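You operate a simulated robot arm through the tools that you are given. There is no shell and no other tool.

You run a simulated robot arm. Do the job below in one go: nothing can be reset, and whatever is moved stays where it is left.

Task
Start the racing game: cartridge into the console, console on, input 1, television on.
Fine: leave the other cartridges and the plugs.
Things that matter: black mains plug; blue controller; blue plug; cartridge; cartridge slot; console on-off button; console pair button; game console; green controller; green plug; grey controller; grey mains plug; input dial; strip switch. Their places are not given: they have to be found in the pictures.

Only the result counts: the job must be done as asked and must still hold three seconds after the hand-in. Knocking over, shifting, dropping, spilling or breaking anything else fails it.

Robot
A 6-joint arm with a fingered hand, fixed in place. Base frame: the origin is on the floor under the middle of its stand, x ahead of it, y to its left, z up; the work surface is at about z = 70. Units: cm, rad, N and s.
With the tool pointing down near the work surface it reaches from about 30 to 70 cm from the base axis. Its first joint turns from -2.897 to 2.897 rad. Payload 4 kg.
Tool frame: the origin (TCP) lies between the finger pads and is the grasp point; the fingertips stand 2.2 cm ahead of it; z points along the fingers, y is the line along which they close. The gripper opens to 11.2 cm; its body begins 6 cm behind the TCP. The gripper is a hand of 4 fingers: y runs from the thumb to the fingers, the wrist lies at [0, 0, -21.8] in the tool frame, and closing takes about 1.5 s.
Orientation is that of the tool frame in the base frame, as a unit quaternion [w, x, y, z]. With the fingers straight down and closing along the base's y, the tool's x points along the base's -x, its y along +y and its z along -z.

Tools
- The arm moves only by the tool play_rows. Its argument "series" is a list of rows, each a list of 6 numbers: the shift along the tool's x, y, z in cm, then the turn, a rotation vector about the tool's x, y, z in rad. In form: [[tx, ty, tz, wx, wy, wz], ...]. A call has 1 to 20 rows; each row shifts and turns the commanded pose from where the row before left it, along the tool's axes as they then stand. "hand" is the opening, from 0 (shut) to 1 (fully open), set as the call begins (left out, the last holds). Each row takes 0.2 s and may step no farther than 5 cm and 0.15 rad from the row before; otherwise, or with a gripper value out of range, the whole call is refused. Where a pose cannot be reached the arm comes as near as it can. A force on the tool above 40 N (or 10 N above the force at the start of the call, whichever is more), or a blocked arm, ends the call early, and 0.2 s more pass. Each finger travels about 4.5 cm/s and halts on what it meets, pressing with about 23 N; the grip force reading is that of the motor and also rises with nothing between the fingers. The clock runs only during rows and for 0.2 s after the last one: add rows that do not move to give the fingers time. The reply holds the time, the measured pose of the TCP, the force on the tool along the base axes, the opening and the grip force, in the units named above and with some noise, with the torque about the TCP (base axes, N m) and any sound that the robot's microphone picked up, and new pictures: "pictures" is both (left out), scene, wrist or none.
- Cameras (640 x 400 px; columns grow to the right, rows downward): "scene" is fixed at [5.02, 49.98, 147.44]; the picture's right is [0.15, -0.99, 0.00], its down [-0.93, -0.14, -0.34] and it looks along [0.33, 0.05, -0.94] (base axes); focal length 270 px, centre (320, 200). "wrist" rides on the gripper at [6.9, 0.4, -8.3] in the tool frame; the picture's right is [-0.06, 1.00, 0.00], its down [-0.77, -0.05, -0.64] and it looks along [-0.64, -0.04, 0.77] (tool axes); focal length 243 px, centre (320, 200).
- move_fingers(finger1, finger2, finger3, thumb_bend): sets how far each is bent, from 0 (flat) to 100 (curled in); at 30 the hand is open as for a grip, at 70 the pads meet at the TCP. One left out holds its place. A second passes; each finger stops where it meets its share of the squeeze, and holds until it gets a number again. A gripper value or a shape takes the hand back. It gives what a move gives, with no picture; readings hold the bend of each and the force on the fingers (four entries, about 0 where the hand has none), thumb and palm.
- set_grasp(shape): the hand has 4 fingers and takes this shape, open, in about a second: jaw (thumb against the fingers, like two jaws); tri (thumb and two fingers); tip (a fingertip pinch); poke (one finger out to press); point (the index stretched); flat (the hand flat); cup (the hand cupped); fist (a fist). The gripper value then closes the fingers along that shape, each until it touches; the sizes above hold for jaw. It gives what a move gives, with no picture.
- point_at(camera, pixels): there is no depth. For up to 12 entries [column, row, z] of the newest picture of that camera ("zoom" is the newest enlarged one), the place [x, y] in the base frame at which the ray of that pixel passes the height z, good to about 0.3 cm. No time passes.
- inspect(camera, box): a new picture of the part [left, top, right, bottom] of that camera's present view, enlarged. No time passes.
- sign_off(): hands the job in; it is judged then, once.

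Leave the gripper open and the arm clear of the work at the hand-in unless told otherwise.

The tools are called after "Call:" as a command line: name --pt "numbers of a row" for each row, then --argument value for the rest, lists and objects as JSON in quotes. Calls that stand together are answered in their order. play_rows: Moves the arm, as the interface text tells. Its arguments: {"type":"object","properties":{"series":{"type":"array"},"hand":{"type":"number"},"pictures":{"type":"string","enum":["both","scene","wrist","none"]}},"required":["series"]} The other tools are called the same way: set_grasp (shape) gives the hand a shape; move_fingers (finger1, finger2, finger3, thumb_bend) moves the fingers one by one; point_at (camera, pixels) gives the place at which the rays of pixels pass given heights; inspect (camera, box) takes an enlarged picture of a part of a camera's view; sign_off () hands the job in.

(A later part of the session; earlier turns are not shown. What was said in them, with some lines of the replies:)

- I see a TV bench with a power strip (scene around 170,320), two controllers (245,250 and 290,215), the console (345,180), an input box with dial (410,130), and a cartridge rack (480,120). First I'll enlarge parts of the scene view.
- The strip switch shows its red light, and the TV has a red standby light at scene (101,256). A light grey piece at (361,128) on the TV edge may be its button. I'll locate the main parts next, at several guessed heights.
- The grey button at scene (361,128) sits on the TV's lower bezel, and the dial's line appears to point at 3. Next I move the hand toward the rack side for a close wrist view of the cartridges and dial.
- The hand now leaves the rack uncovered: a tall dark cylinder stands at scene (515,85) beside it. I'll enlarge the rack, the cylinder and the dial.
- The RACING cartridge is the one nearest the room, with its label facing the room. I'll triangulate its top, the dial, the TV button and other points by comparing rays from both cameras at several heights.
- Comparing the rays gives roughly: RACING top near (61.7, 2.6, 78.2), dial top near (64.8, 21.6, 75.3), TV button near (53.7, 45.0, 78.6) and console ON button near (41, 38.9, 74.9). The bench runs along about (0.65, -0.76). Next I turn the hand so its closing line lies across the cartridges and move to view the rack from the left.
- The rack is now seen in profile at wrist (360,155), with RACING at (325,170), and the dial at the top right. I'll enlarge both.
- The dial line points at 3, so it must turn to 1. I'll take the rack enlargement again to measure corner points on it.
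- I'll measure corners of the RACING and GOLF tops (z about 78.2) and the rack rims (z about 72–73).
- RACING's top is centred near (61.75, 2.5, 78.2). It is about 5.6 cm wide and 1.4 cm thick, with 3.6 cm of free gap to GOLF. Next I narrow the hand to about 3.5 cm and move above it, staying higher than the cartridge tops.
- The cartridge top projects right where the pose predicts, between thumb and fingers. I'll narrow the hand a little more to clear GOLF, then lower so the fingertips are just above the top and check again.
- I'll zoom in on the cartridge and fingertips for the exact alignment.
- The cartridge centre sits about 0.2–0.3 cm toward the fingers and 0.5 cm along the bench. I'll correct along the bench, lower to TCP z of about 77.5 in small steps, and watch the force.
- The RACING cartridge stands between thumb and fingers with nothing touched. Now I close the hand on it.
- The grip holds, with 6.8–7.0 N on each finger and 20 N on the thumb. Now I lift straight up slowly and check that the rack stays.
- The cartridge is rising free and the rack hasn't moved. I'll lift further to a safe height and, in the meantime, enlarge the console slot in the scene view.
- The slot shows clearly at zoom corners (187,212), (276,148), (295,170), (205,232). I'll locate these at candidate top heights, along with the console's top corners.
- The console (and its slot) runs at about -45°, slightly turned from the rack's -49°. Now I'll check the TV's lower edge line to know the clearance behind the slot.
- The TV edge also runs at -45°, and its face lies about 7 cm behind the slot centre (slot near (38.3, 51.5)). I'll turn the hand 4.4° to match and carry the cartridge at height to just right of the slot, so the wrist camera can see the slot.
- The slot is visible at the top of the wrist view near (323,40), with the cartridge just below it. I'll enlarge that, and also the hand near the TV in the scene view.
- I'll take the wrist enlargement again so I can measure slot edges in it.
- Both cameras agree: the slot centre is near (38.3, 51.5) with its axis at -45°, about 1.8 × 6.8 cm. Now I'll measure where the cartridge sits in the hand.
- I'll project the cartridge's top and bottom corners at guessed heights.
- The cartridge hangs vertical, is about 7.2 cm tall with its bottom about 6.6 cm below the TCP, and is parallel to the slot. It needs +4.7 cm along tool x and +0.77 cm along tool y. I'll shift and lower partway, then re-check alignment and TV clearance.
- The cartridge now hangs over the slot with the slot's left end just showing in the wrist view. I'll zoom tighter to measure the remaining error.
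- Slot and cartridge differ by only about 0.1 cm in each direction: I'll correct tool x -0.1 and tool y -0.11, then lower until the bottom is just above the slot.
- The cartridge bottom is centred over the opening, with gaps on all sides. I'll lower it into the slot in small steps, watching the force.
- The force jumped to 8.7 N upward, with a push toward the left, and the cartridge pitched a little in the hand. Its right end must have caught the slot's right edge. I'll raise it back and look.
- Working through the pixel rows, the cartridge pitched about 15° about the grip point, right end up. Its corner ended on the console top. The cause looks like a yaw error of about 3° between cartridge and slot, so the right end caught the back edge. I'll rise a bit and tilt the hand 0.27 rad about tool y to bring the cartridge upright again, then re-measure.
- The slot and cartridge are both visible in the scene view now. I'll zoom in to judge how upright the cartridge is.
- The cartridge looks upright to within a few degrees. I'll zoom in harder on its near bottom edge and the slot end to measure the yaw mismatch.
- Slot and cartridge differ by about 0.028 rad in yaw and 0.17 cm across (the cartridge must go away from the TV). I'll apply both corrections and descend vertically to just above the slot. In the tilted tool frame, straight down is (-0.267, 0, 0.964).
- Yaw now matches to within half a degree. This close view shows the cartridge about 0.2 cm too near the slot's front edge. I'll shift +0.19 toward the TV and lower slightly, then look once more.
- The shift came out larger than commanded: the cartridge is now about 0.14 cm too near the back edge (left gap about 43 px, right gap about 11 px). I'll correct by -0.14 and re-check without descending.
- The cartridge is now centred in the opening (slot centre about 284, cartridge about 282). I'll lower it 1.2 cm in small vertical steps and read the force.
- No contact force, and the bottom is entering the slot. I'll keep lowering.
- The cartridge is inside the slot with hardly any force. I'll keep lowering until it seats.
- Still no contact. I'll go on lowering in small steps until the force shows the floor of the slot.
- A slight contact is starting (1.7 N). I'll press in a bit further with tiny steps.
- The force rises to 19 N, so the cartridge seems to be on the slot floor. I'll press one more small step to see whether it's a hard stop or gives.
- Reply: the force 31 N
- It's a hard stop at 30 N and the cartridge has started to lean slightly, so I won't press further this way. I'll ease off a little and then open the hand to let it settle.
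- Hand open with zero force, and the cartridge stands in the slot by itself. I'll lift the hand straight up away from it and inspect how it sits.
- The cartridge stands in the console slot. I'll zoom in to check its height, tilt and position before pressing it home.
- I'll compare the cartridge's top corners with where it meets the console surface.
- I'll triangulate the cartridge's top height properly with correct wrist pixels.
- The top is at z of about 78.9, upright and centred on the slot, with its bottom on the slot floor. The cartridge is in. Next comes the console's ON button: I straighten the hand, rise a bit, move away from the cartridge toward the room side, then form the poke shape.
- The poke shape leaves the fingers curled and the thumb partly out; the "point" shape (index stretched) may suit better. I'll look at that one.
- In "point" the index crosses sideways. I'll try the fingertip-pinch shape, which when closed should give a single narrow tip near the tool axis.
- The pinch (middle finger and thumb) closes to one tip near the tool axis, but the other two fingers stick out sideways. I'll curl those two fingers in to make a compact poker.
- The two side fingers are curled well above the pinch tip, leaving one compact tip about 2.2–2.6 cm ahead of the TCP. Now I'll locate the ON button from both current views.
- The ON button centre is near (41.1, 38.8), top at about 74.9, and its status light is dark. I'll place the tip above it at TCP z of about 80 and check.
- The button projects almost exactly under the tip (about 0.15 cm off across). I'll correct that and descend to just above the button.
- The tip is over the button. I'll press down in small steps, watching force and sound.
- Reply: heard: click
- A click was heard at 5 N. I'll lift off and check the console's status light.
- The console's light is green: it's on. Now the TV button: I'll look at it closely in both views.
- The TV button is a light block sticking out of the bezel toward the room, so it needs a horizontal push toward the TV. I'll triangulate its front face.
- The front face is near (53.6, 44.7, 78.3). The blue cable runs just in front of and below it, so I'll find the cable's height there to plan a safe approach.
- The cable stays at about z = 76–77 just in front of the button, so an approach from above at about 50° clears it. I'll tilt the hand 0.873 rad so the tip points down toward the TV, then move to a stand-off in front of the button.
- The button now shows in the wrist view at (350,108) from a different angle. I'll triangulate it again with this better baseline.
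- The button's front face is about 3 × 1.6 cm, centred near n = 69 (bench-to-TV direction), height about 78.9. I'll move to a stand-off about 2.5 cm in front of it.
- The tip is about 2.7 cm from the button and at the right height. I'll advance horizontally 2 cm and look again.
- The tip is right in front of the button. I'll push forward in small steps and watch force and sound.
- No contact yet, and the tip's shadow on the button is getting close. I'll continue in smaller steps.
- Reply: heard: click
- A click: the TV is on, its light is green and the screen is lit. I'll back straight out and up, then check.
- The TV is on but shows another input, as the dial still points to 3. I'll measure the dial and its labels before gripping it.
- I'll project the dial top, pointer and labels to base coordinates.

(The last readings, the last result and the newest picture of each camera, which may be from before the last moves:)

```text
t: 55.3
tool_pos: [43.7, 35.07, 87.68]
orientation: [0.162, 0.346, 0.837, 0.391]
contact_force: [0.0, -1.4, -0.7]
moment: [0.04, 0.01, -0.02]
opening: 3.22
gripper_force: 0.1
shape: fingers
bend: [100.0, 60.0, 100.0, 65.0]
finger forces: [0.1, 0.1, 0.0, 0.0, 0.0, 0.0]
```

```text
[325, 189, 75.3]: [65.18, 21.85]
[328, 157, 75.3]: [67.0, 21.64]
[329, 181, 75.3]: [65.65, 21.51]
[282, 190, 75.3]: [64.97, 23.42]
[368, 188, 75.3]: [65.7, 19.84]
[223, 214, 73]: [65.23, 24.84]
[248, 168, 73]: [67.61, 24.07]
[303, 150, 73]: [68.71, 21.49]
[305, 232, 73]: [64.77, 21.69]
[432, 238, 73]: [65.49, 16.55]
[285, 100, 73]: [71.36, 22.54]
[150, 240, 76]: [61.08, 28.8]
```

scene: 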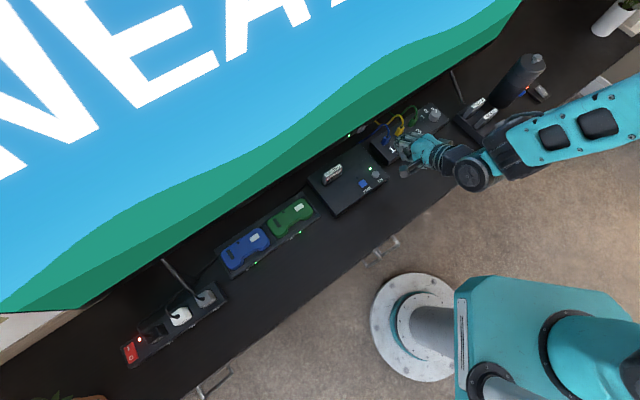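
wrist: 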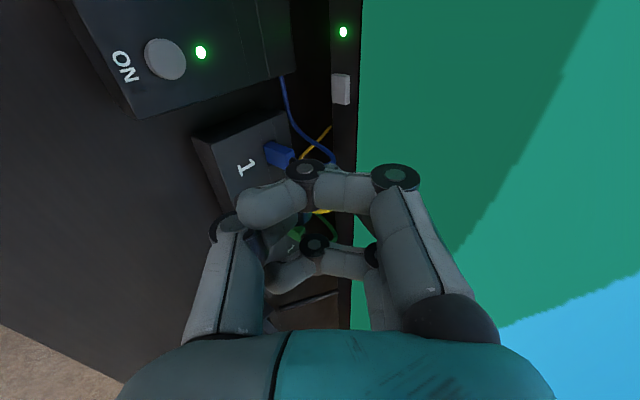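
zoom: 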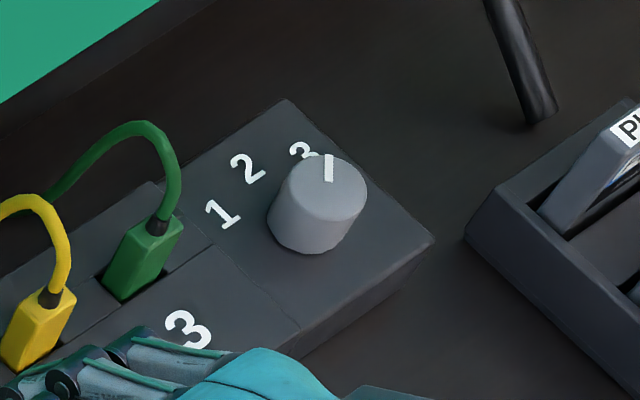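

Dial centre is near (65.2, 21.7), its top at about 75.3 and base at about 73.3. The line points along +x (3), and label 1 lies along +y, so it needs +90° about the vertical. I'll set the hand upright again, turn it to a good starting yaw, and move above the dial with the thumb–middle pinch.

Call:
play_rows --pt "0 0 -1.5 0.1455 0 0" --pt "0 0 -1.5 0.1455 0 0" --pt "0 0 0 0.1455 0 0" --pt "0 0 0 0.1455 0 0" --pt "0 0 0 0.1455 0 0" --pt "0 0 0 0.1455 0 0" --pt "0 0 0 0 0 -0.131" --pt "0 0 0 0 0 -0.131" --pt "0 0 0 0 0 -0.131" --pt "0 0 0 0 0 -0.131" --pt "0 0 0 0 0 -0.131" --pt "0 0 0 0 0 -0.131" --pt "0 0 0 0 0 0" --pictures "none"

```text
t: 58.1
tool_pos: [42.19, 33.64, 89.74]
orientation: [0.0, -0.003, 1.0, 0.001]
contact_force: [0.0, 0.6, -0.5]
moment: [0.01, 0.01, 0.03]
opening: 3.22
gripper_force: 0.1
shape: fingers
bend: [100.0, 60.0, 100.0, 65.0]
finger forces: [0.0, 0.1, 0.0, 0.0, 0.0, 0.0]
```

The hand is upright with yaw 0. Now I move it above the dial at this height.

Call:
play_rows --pt "-3.83 -2.02 0 0 0 0" --pt "-3.83 -2.02 0 0 0 0" --pt "-3.83 -2.02 0 0 0 0" --pt "-3.83 -2.02 0 0 0 0" --pt "-3.83 -2.02 0 0 0 0" --pt "-3.83 -2.02 0 0 0 0" --pt "0 0 0 0 0 0" --pt "0 0 0 0 0 0" --pictures "none"

Call:
move_fingers --finger2 44 --thumb_bend 46

Call:
play_rows --pt "0 0 0 0 0 0" --pictures "both"

Call:
inspect --camera "wrist" --box '[160, 60, 500, 300]'

Call:
inspect --camera "scene" --box '[390, 50, 510, 150]'

```text
t: 59.9
tool_pos: [65.26, 21.26, 89.74]
orientation: [0.0, -0.001, 1.0, 0.0]
contact_force: [0.4, 0.4, 0.5]
moment: [0.0, 0.01, -0.01]
opening: 3.23
gripper_force: 0.1
shape: fingers
bend: [100.0, 60.0, 100.0, 65.0]
finger forces: [0.0, 0.0, 0.0, 0.0, 0.1, 0.0]
```

```text
t: 60.9
tool_pos: [65.14, 21.28, 89.71]
orientation: [0.0, -0.001, 1.0, 0.0]
contact_force: [-0.3, 0.3, -0.1]
moment: [0.02, -0.02, -0.01]
opening: 3.97
gripper_force: 0.0
shape: fingers
bend: [100.0, 44.0, 100.0, 46.0]
finger forces: [0.0, 0.1, 0.1, 0.1, 0.0, 0.0]
```

```text
t: 61.3
tool_pos: [65.2, 21.21, 89.63]
orientation: [0.0, -0.003, 1.0, -0.001]
contact_force: [0.5, -0.6, -1.3]
moment: [-0.02, 0.03, 0.0]
opening: 3.98
gripper_force: 0.1
shape: fingers
bend: [100.0, 44.0, 100.0, 46.0]
finger forces: [0.1, 0.0, 0.1, 0.1, 0.0, 0.0]
```

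scene: 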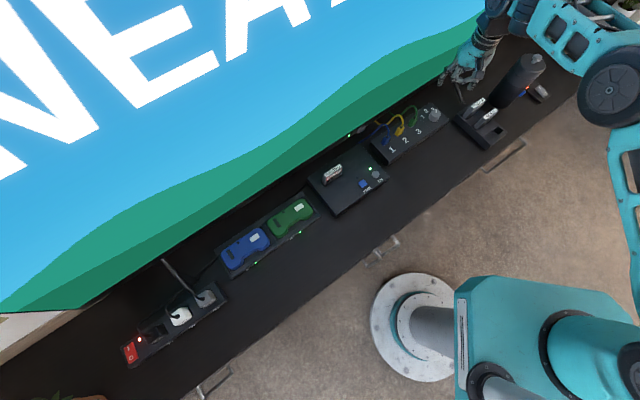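
wrist: 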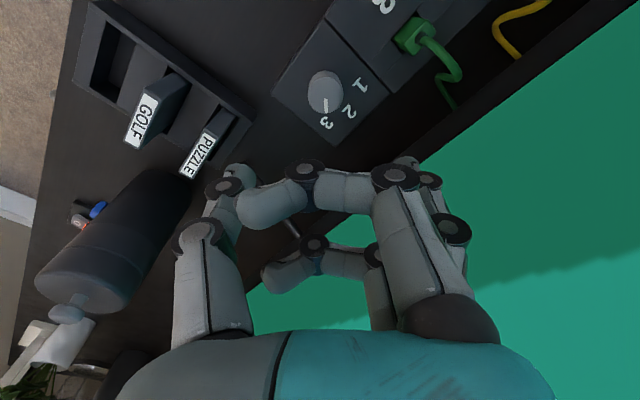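

```text
1.67 times, centred on (330, 180) of wrist
```

zoom: 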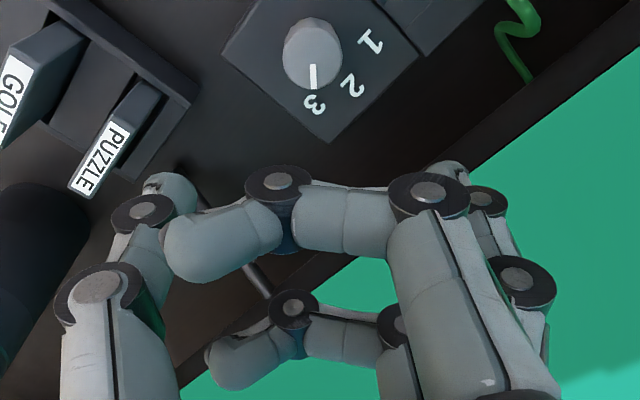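

```text
4.00 times, centred on (450, 100) of scene
```

zoom: 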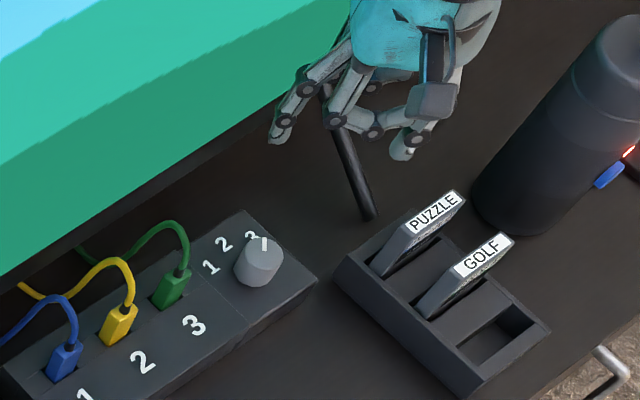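

The pinch opened wider than needed; I'll narrow it to about 4.6 cm and locate the dial top in this wrist view.

Call:
move_fingers --finger2 51 --thumb_bend 53

Call:
inspect --camera "wrist" --box '[280, 50, 380, 130]'

Call:
inspect --camera "wrist" --box '[160, 100, 500, 300]'

```text
t: 62.3
tool_pos: [65.16, 21.33, 89.84]
orientation: [0.0, -0.002, 1.0, 0.0]
contact_force: [-0.3, 0.4, 0.3]
moment: [0.02, 0.01, -0.03]
opening: 3.67
gripper_force: 0.1
shape: fingers
bend: [100.0, 51.0, 100.0, 53.0]
finger forces: [0.1, 0.0, 0.0, 0.1, 0.0, 0.0]
```

```text
5.00 times, centred on (330, 90) of wrist
```

zoom: 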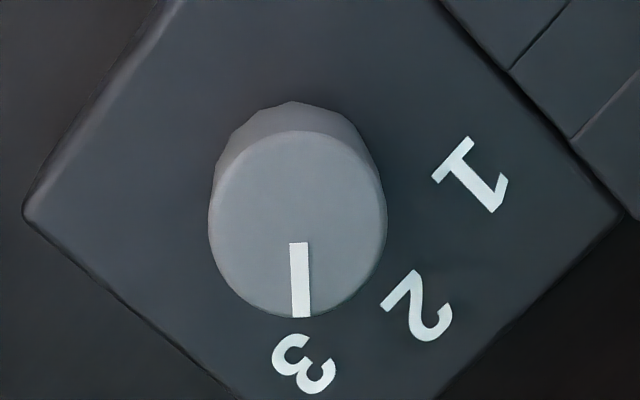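

```text
1.88 times, centred on (330, 200) of wrist
```

zoom: 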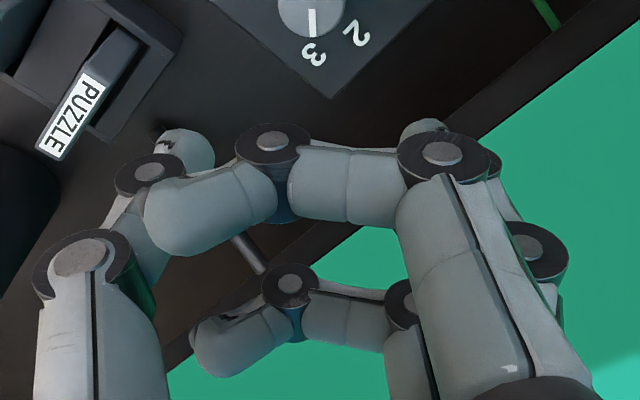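

The dial centre is at about (65.0, 21.75), 0.19/0.32 cm off the pinch centre. I'll correct that and come down to just above the knob.

Call:
play_rows --pt "0.19 0.32 0 0 0 0" --pt "0 0 3.0 0 0 0" --pt "0 0 3.0 0 0 0" --pt "0 0 3.0 0 0 0" --pt "0 0 2.2 0 0 0" --pt "0 0 0 0 0 0" --pictures "both"

Call:
inspect --camera "wrist" --box '[200, 80, 460, 240]'

Call:
inspect --camera "scene" --box '[395, 70, 475, 140]'

```text
t: 63.7
tool_pos: [65.09, 21.81, 78.38]
orientation: [0.0, -0.002, 1.0, 0.0]
contact_force: [0.1, 0.1, 0.5]
moment: [0.0, 0.01, 0.01]
opening: 3.67
gripper_force: 0.0
shape: fingers
bend: [100.0, 51.0, 100.0, 53.0]
finger forces: [0.0, 0.0, 0.0, 0.1, 0.0, 0.0]
```

scene: 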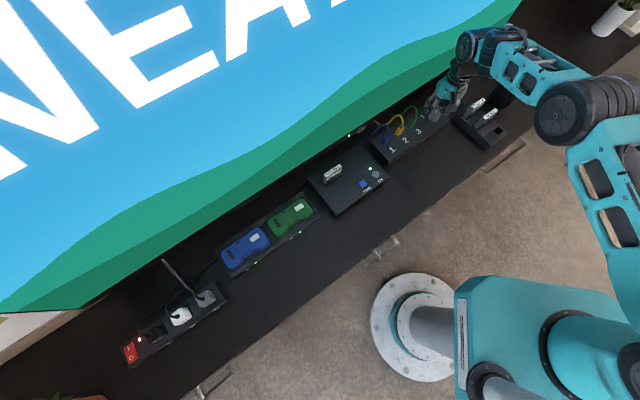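
wrist: 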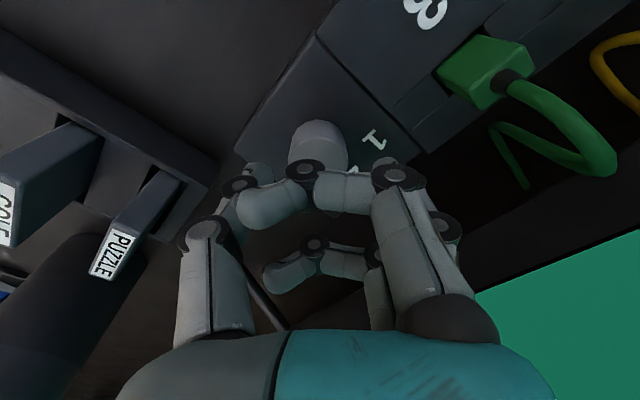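

```text
2.46 times, centred on (330, 160) of wrist
```

zoom: 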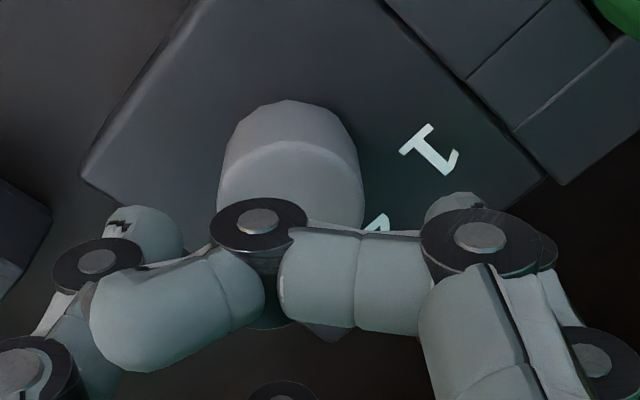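

```text
5.71 times, centred on (435, 105) of scene
```

zoom: 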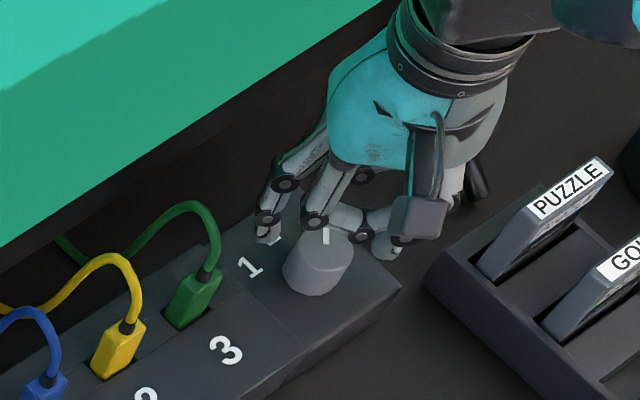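

The knob is between thumb and middle finger, about 0.25 cm toward the thumb. I'll correct and lower around the knob.

Call:
play_rows --pt "0.15 -0.25 0 0 0 0" --pt "0 0 0.8 0 0 0" --pt "0 0 0.8 0 0 0" --pt "0 0 0.6 0 0 0" --pt "0 0 0 0 0 0" --pictures "none"

Call:
inspect --camera "wrist" --box '[200, 80, 460, 240]'

Call:
inspect --camera "scene" --box '[395, 70, 475, 140]'

```text
t: 64.9
tool_pos: [64.95, 21.61, 76.24]
orientation: [0.0, -0.001, 1.0, 0.001]
contact_force: [-0.8, 0.1, 1.1]
moment: [-0.07, -0.01, 0.02]
opening: 3.66
gripper_force: 1.3
shape: fingers
bend: [100.0, 51.0, 100.0, 53.0]
finger forces: [0.1, 0.0, 0.0, 0.1, 1.9, 0.0]
```

```text
2.46 times, centred on (330, 160) of wrist
```

zoom: 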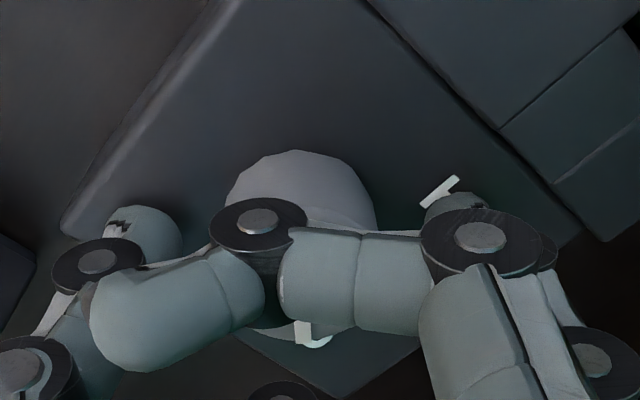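

```text
5.71 times, centred on (435, 105) of scene
```

zoom: 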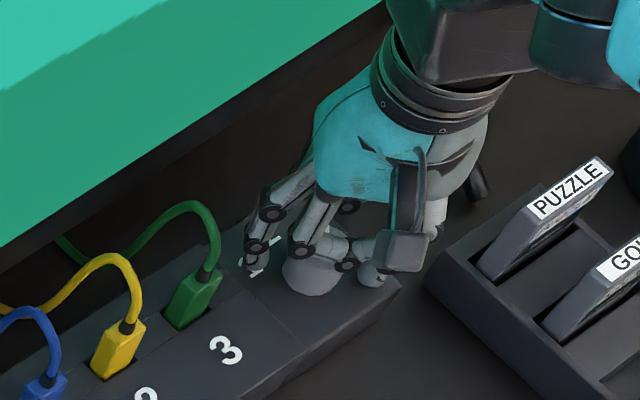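

The thumb feels 1.9 N: it's just touching the box top. I'll raise 0.15 cm and close thumb and middle finger on the knob.

Call:
play_rows --pt "0 0 -0.15 0 0 0" --pt "0 0 0 0 0 0" --pictures "none"

Call:
move_fingers --finger2 68 --thumb_bend 72

Call:
inspect --camera "wrist" --box '[200, 80, 460, 240]'

Call:
inspect --camera "scene" --box '[395, 70, 475, 140]'

```text
t: 65.5
tool_pos: [64.88, 21.69, 76.23]
orientation: [0.0, -0.001, 1.0, 0.0]
contact_force: [-0.6, 1.0, -0.6]
moment: [0.02, 0.0, -0.01]
opening: 3.61
gripper_force: 0.1
shape: fingers
bend: [100.0, 51.0, 100.0, 53.0]
finger forces: [0.0, 0.0, 0.0, 0.0, 0.0, 0.1]
```

```text
t: 66.5
tool_pos: [64.9, 21.58, 76.39]
orientation: [0.0, -0.002, 1.0, 0.0]
contact_force: [-0.5, -6.1, -4.8]
moment: [-0.09, 0.01, 0.01]
opening: 3.25
gripper_force: 8.5
shape: fingers
bend: [100.0, 60.0, 100.0, 65.0]
finger forces: [0.0, 5.1, 0.0, 0.1, 11.3, 0.0]
```

```text
2.46 times, centred on (330, 160) of wrist
```

zoom: 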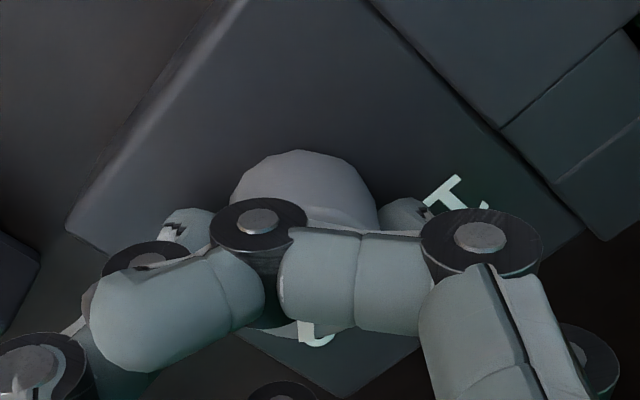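

```text
5.71 times, centred on (435, 105) of scene
```

zoom: 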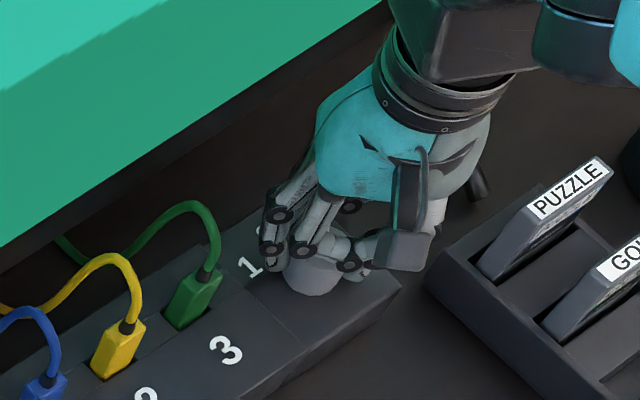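

The knob is held (5 N and 11 N). I'll ease the imbalance by 0.1 cm and turn the first 45° counter-clockwise as seen from above.

Call:
play_rows --pt "0 -0.1 0 0 0 0" --pt "-0.024 0 0 0 0 -0.1309" --pt "-0.024 0 0 0 0 -0.1309" --pt "-0.024 0 0 0 0 -0.1309" --pt "-0.024 0 0 0 0 -0.1309" --pt "-0.024 0 0 0 0 -0.1309" --pt "-0.024 0 0 0 0 -0.1309" --pt "0 0 0 0 0 0" --pictures "both"

Call:
inspect --camera "wrist" --box '[200, 80, 460, 240]'

Call:
inspect --camera "scene" --box '[395, 70, 475, 140]'

```text
t: 68.3
tool_pos: [65.04, 21.47, 76.39]
orientation: [0.0, -0.385, 0.923, 0.001]
contact_force: [2.8, -0.1, -6.6]
moment: [0.03, -0.02, -0.02]
opening: 3.21
gripper_force: 7.1
shape: fingers
bend: [100.0, 59.0, 100.0, 65.0]
finger forces: [0.1, 6.1, 0.1, 0.1, 8.3, 0.1]
```

scene: 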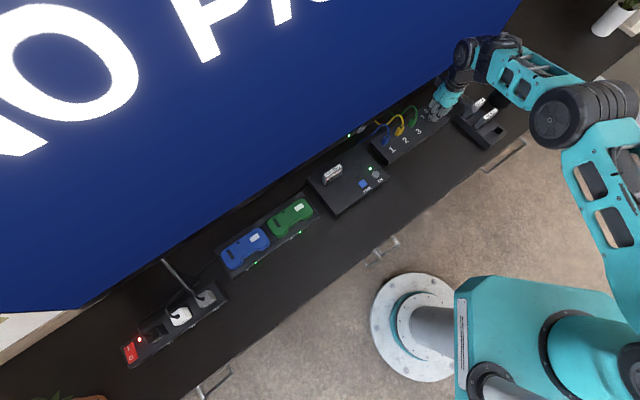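
wrist: 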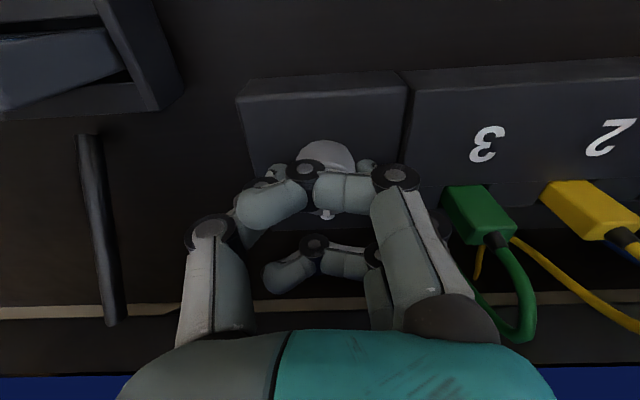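

```text
2.46 times, centred on (330, 160) of wrist
```

zoom: 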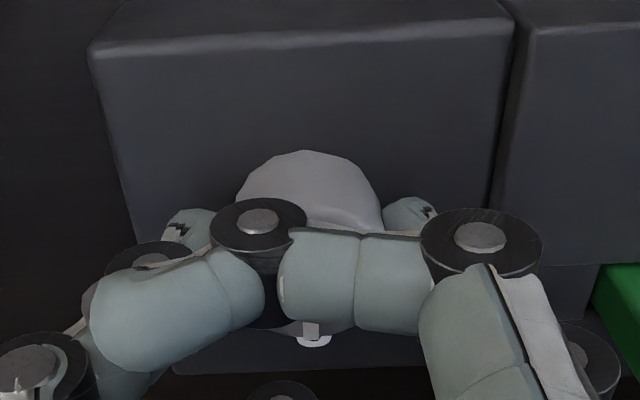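

```text
5.71 times, centred on (435, 105) of scene
```

zoom: 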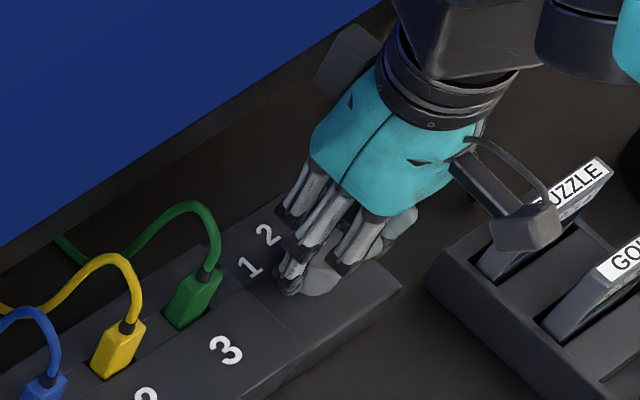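

The dial has turned 45° with the hand, and the TV picture changed (input 2). I'll look at the TV text before continuing.

Call:
inspect --camera "scene" --box '[0, 0, 500, 310]'

```text
1.28 times, centred on (250, 155) of scene
```

zoom: 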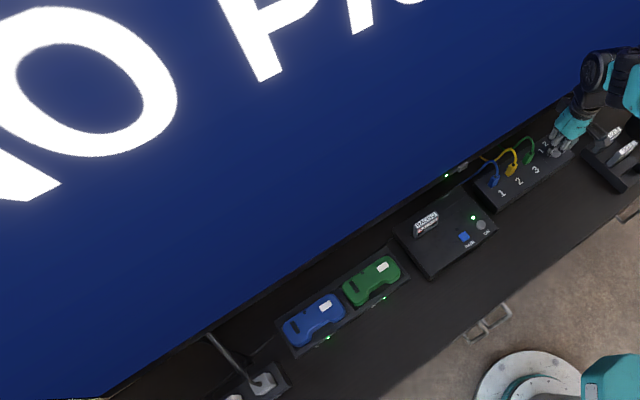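

Only part of the text is visible, something like "NO PA…", and this is just input 2. I'll turn the remaining 45° to input 1.

Call:
play_rows --pt "-0.024 0 0 0 0 -0.1309" --pt "-0.024 0 0 0 0 -0.1309" --pt "-0.024 0 0 0 0 -0.1309" --pt "-0.024 0 0 0 0 -0.1309" --pt "-0.024 0 0 0 0 -0.1309" --pt "-0.024 0 0 0 0 -0.1309" --pt "0 0 0 0 0 0" --pictures "both"

Call:
inspect --camera "wrist" --box '[200, 80, 460, 240]'

Call:
inspect --camera "scene" --box '[395, 70, 475, 140]'

Call:
inspect --camera "scene" --box '[0, 0, 500, 310]'

```text
t: 69.9
tool_pos: [65.07, 21.66, 76.45]
orientation: [0.0, 0.709, -0.705, 0.0]
contact_force: [7.3, 3.1, -7.2]
moment: [0.01, -0.12, -0.05]
opening: 3.24
gripper_force: 8.2
shape: fingers
bend: [100.0, 59.0, 100.0, 65.0]
finger forces: [0.0, 4.4, 0.0, 0.0, 11.5, 0.0]
```

scene: 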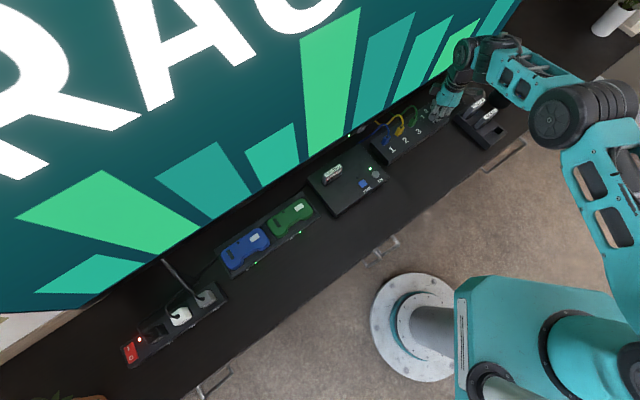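
wrist: 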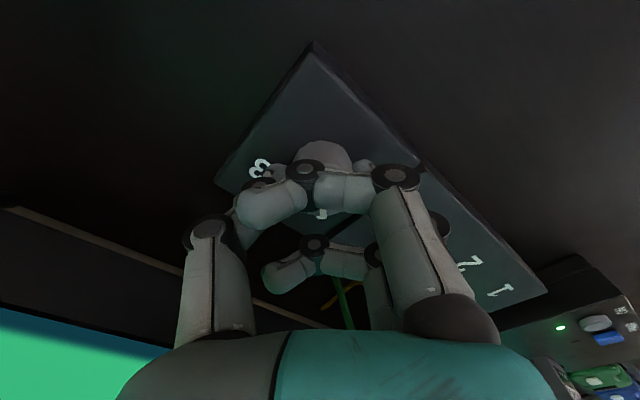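

```text
2.46 times, centred on (330, 160) of wrist
```

zoom: 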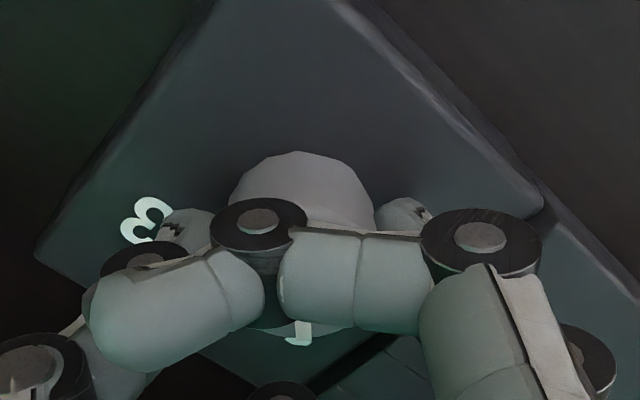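

```text
5.71 times, centred on (435, 105) of scene
```

zoom: 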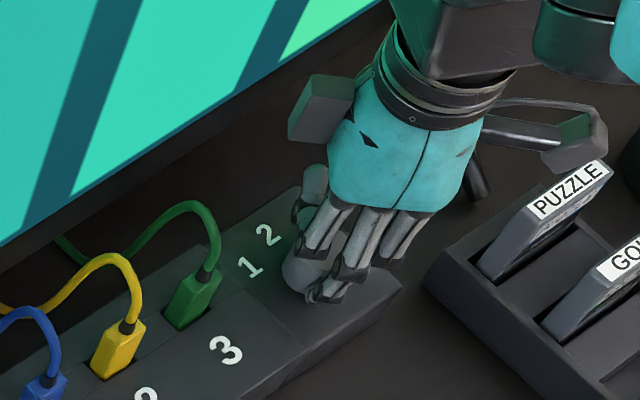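

```text
1.28 times, centred on (250, 155) of scene
```

zoom: 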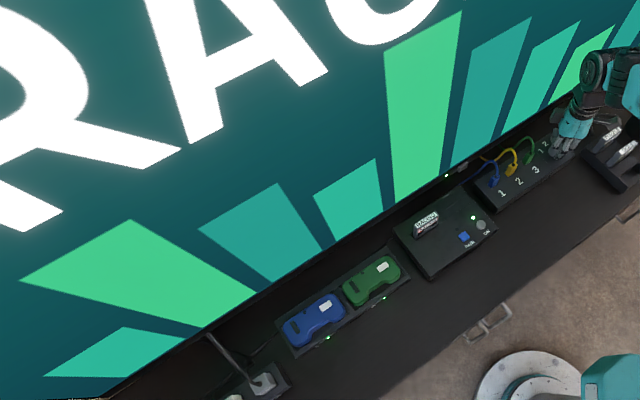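

The TV now shows "RAC…": the racing game on input 1. I'll release the knob by opening thumb and middle finger.

Call:
move_fingers --finger2 51 --thumb_bend 53

Call:
inspect --camera "wrist" --box '[200, 80, 460, 240]'

```text
t: 70.9
tool_pos: [64.93, 21.64, 76.41]
orientation: [0.0, 0.709, -0.705, 0.001]
contact_force: [-0.2, 0.4, -0.1]
moment: [-0.03, 0.01, 0.01]
opening: 3.63
gripper_force: 0.1
shape: fingers
bend: [100.0, 51.0, 100.0, 53.0]
finger forces: [0.0, 0.0, 0.1, 0.1, 0.0, 0.0]
```

```text
2.46 times, centred on (330, 160) of wrist
```

zoom: 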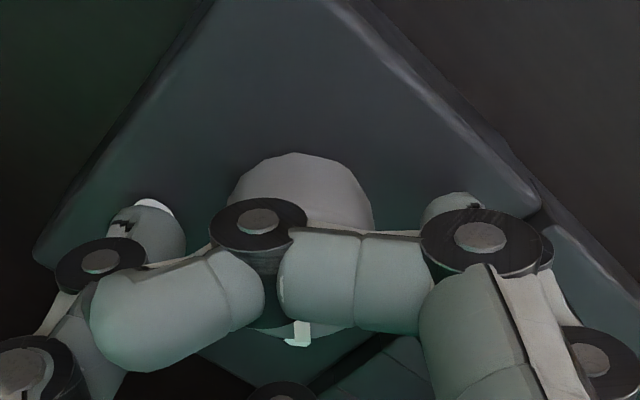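

The knob is free with no forces left. I'll lift straight up, clear of everything, and check the whole scene.

Call:
play_rows --pt "0 0 -0.8 0 0 0" --pt "0 0 -1.2 0 0 0" --pt "0 0 -2.0 0 0 0" --pt "0 0 -3.0 0 0 0" --pt "0 0 -3.5 0 0 0" --pt "0 0 -3.5 0 0 0" --pt "0 0 -3.5 0 0 0" --pt "0 0 0 0 0 0" --pictures "both"

Call:
inspect --camera "scene" --box '[395, 80, 475, 150]'

Call:
inspect --camera "wrist" --box '[240, 30, 440, 180]'

```text
t: 72.7
tool_pos: [64.93, 21.83, 94.14]
orientation: [0.0, 0.708, -0.706, 0.0]
contact_force: [-0.5, 0.0, 0.9]
moment: [0.01, -0.01, 0.03]
opening: 3.6
gripper_force: 0.0
shape: fingers
bend: [100.0, 51.0, 100.0, 53.0]
finger forces: [0.0, 0.0, 0.1, 0.0, 0.0, 0.1]
```

scene: 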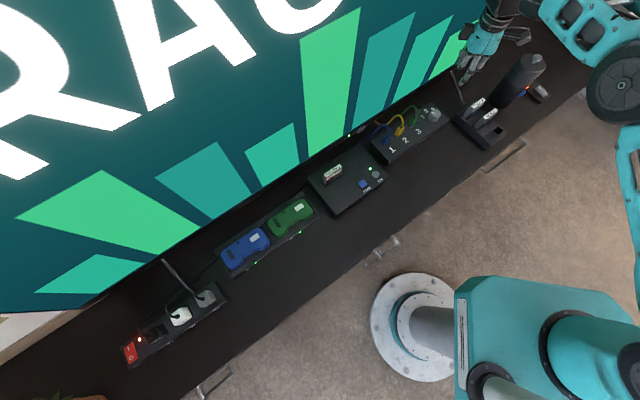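
wrist: 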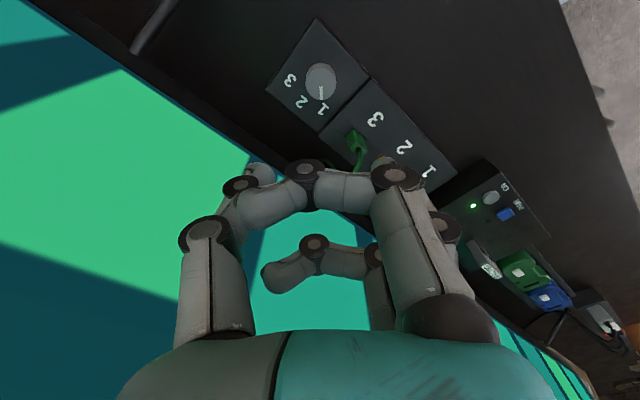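

```text
5.71 times, centred on (435, 115) of scene
```

zoom: 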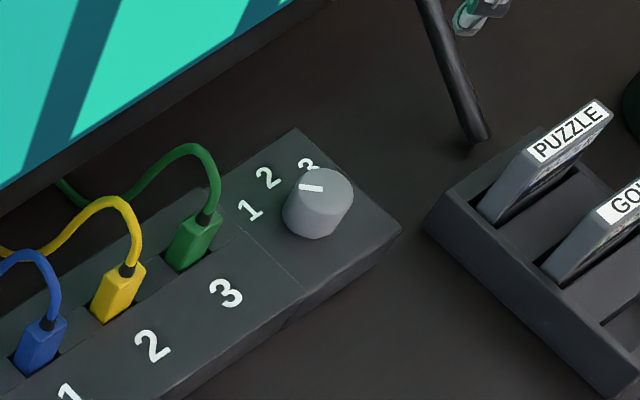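

```text
2.67 times, centred on (340, 105) of wrist
```

zoom: 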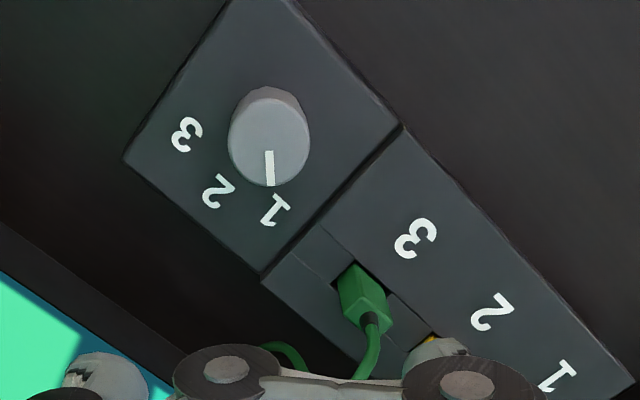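

The dial line is at 1. I'll retreat the arm up and away from the bench and open the hand.

Call:
play_rows --pt "0 0 -3.5 0 0 0" --pt "0 0 -3.5 0 0 0" --pt "0 0 -3.5 0 0 0" --pt "0 0 -3.5 0 0 0" --pt "1.0 4.0 0 0 0 0" --pt "1.0 4.0 0 0 0 0" --pt "1.0 4.0 0 0 0 0" --pt "1.0 4.0 0 0 0 0" --pt "1.0 4.0 0 0 0 0" --pt "0 0 0 0 0 0" --pictures "none"

Call:
set_grasp --shape "jaw"

Call:
play_rows --hand 1 --pt "0 0 0 0 0 0" --pt "0 0 0 0 0 0" --pt "0 0 0 0 0 0" --pt "0 0 0 0 0 0" --pt "0 0 0 0 0 0" --pt "0 0 0 0 0 0" --pictures "both"

Call:
inspect --camera "scene" --box '[290, 60, 560, 230]'

Call:
inspect --camera "scene" --box '[300, 130, 400, 220]'

Call:
inspect --camera "scene" --box '[100, 190, 320, 380]'

```text
t: 74.9
tool_pos: [44.61, 16.6, 107.72]
orientation: [0.0, 0.708, -0.706, 0.0]
contact_force: [0.3, -0.2, -0.5]
moment: [0.02, 0.03, 0.01]
opening: 3.63
gripper_force: 0.1
shape: fingers
bend: [100.0, 51.0, 100.0, 53.0]
finger forces: [0.0, 0.0, 0.0, 0.0, 0.0, 0.0]
out of reach, approached as far as the arm can: row 4
```

```text
t: 75.8
tool_pos: [44.6, 16.61, 107.61]
orientation: [0.0, 0.709, -0.706, 0.0]
contact_force: [0.1, 0.6, 0.0]
moment: [0.0, 0.01, 0.0]
opening: 11.21
gripper_force: 0.1
shape: jaw
bend: [30.0, 30.0, 30.0, 30.0]
finger forces: [0.0, 0.1, 0.0, 0.1, 0.0, 0.0]
```

```text
t: 77.2
tool_pos: [44.72, 16.6, 107.67]
orientation: [0.0, 0.708, -0.706, 0.0]
contact_force: [-0.4, 0.0, -0.3]
moment: [0.02, 0.01, 0.02]
opening: 11.22
gripper_force: 0.1
shape: jaw
bend: [30.0, 30.0, 30.0, 30.0]
finger forces: [0.1, 0.0, 0.0, 0.0, 0.1, 0.0]
```

scene: 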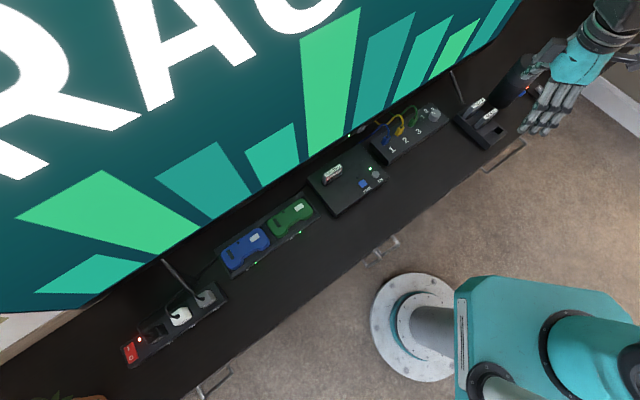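
wrist: 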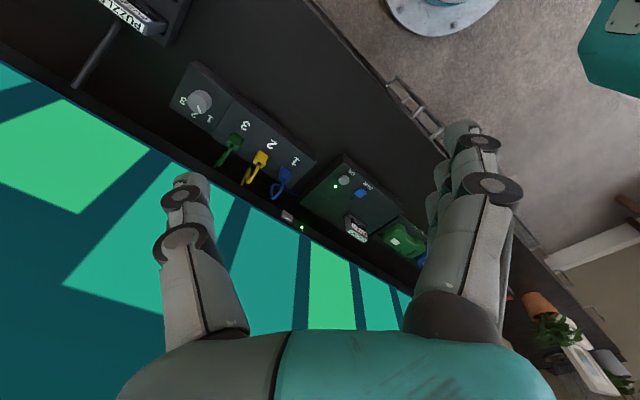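

```text
2.35 times, centred on (425, 145) of scene
```

zoom: 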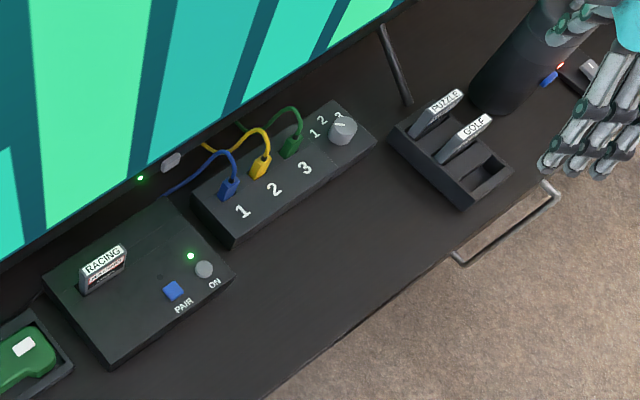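

```text
4.44 times, centred on (350, 175) of scene
```

zoom: 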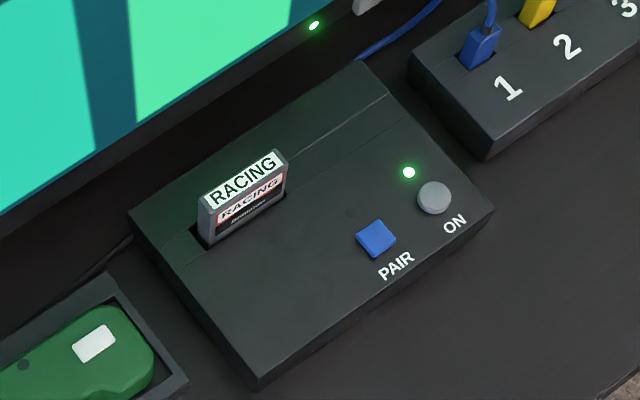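

```text
2.11 times, centred on (210, 285) of scene
```

zoom: 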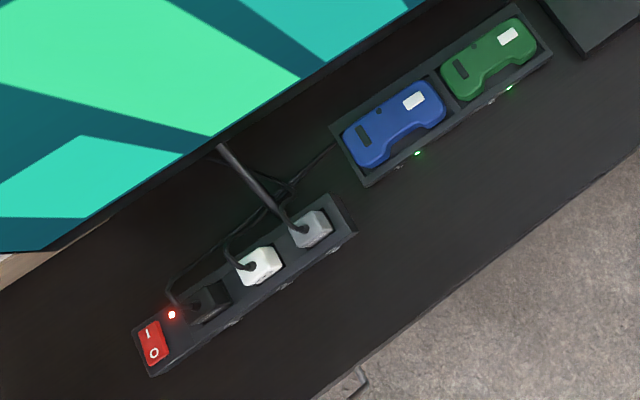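

The job reads as done in the pictures:
- **Cartridge:** RACING is in the slot.
- **Console:** its light is green.
- **Dial:** it points to 1.
- **TV:** it's on and shows "RAC…" for the racing game.
- **Everything else:** the other cartridges, plugs, controllers and strip look untouched.

The hand is open and clear of the bench, so I'm handing in.

Call:
sign_off

```text
The job is handed in.
```

The racing game is started. The RACING cartridge is in the console, the console is on, the dial is at input 1 and the television is on. I've handed the job in.

- **Console:** the first try at inserting the cartridge caught the edge of the slot and tilted it in the grip. I straightened it and seated it on the second try. The green light came on after one press of the ON button.
- **Television:** one press of the button on its lower edge turned it on. With the dial at 1 it shows the racing screen; the camera sees only part of it, reading "RAC…".
- **Left alone:** the GOLF and PUZZLE cartridges, the plugs, the controllers and the strip switch look unmoved in the last pictures.

The hand is open and the arm is clear of the bench. No result came back after the hand-in, so this rests on the last pictures.
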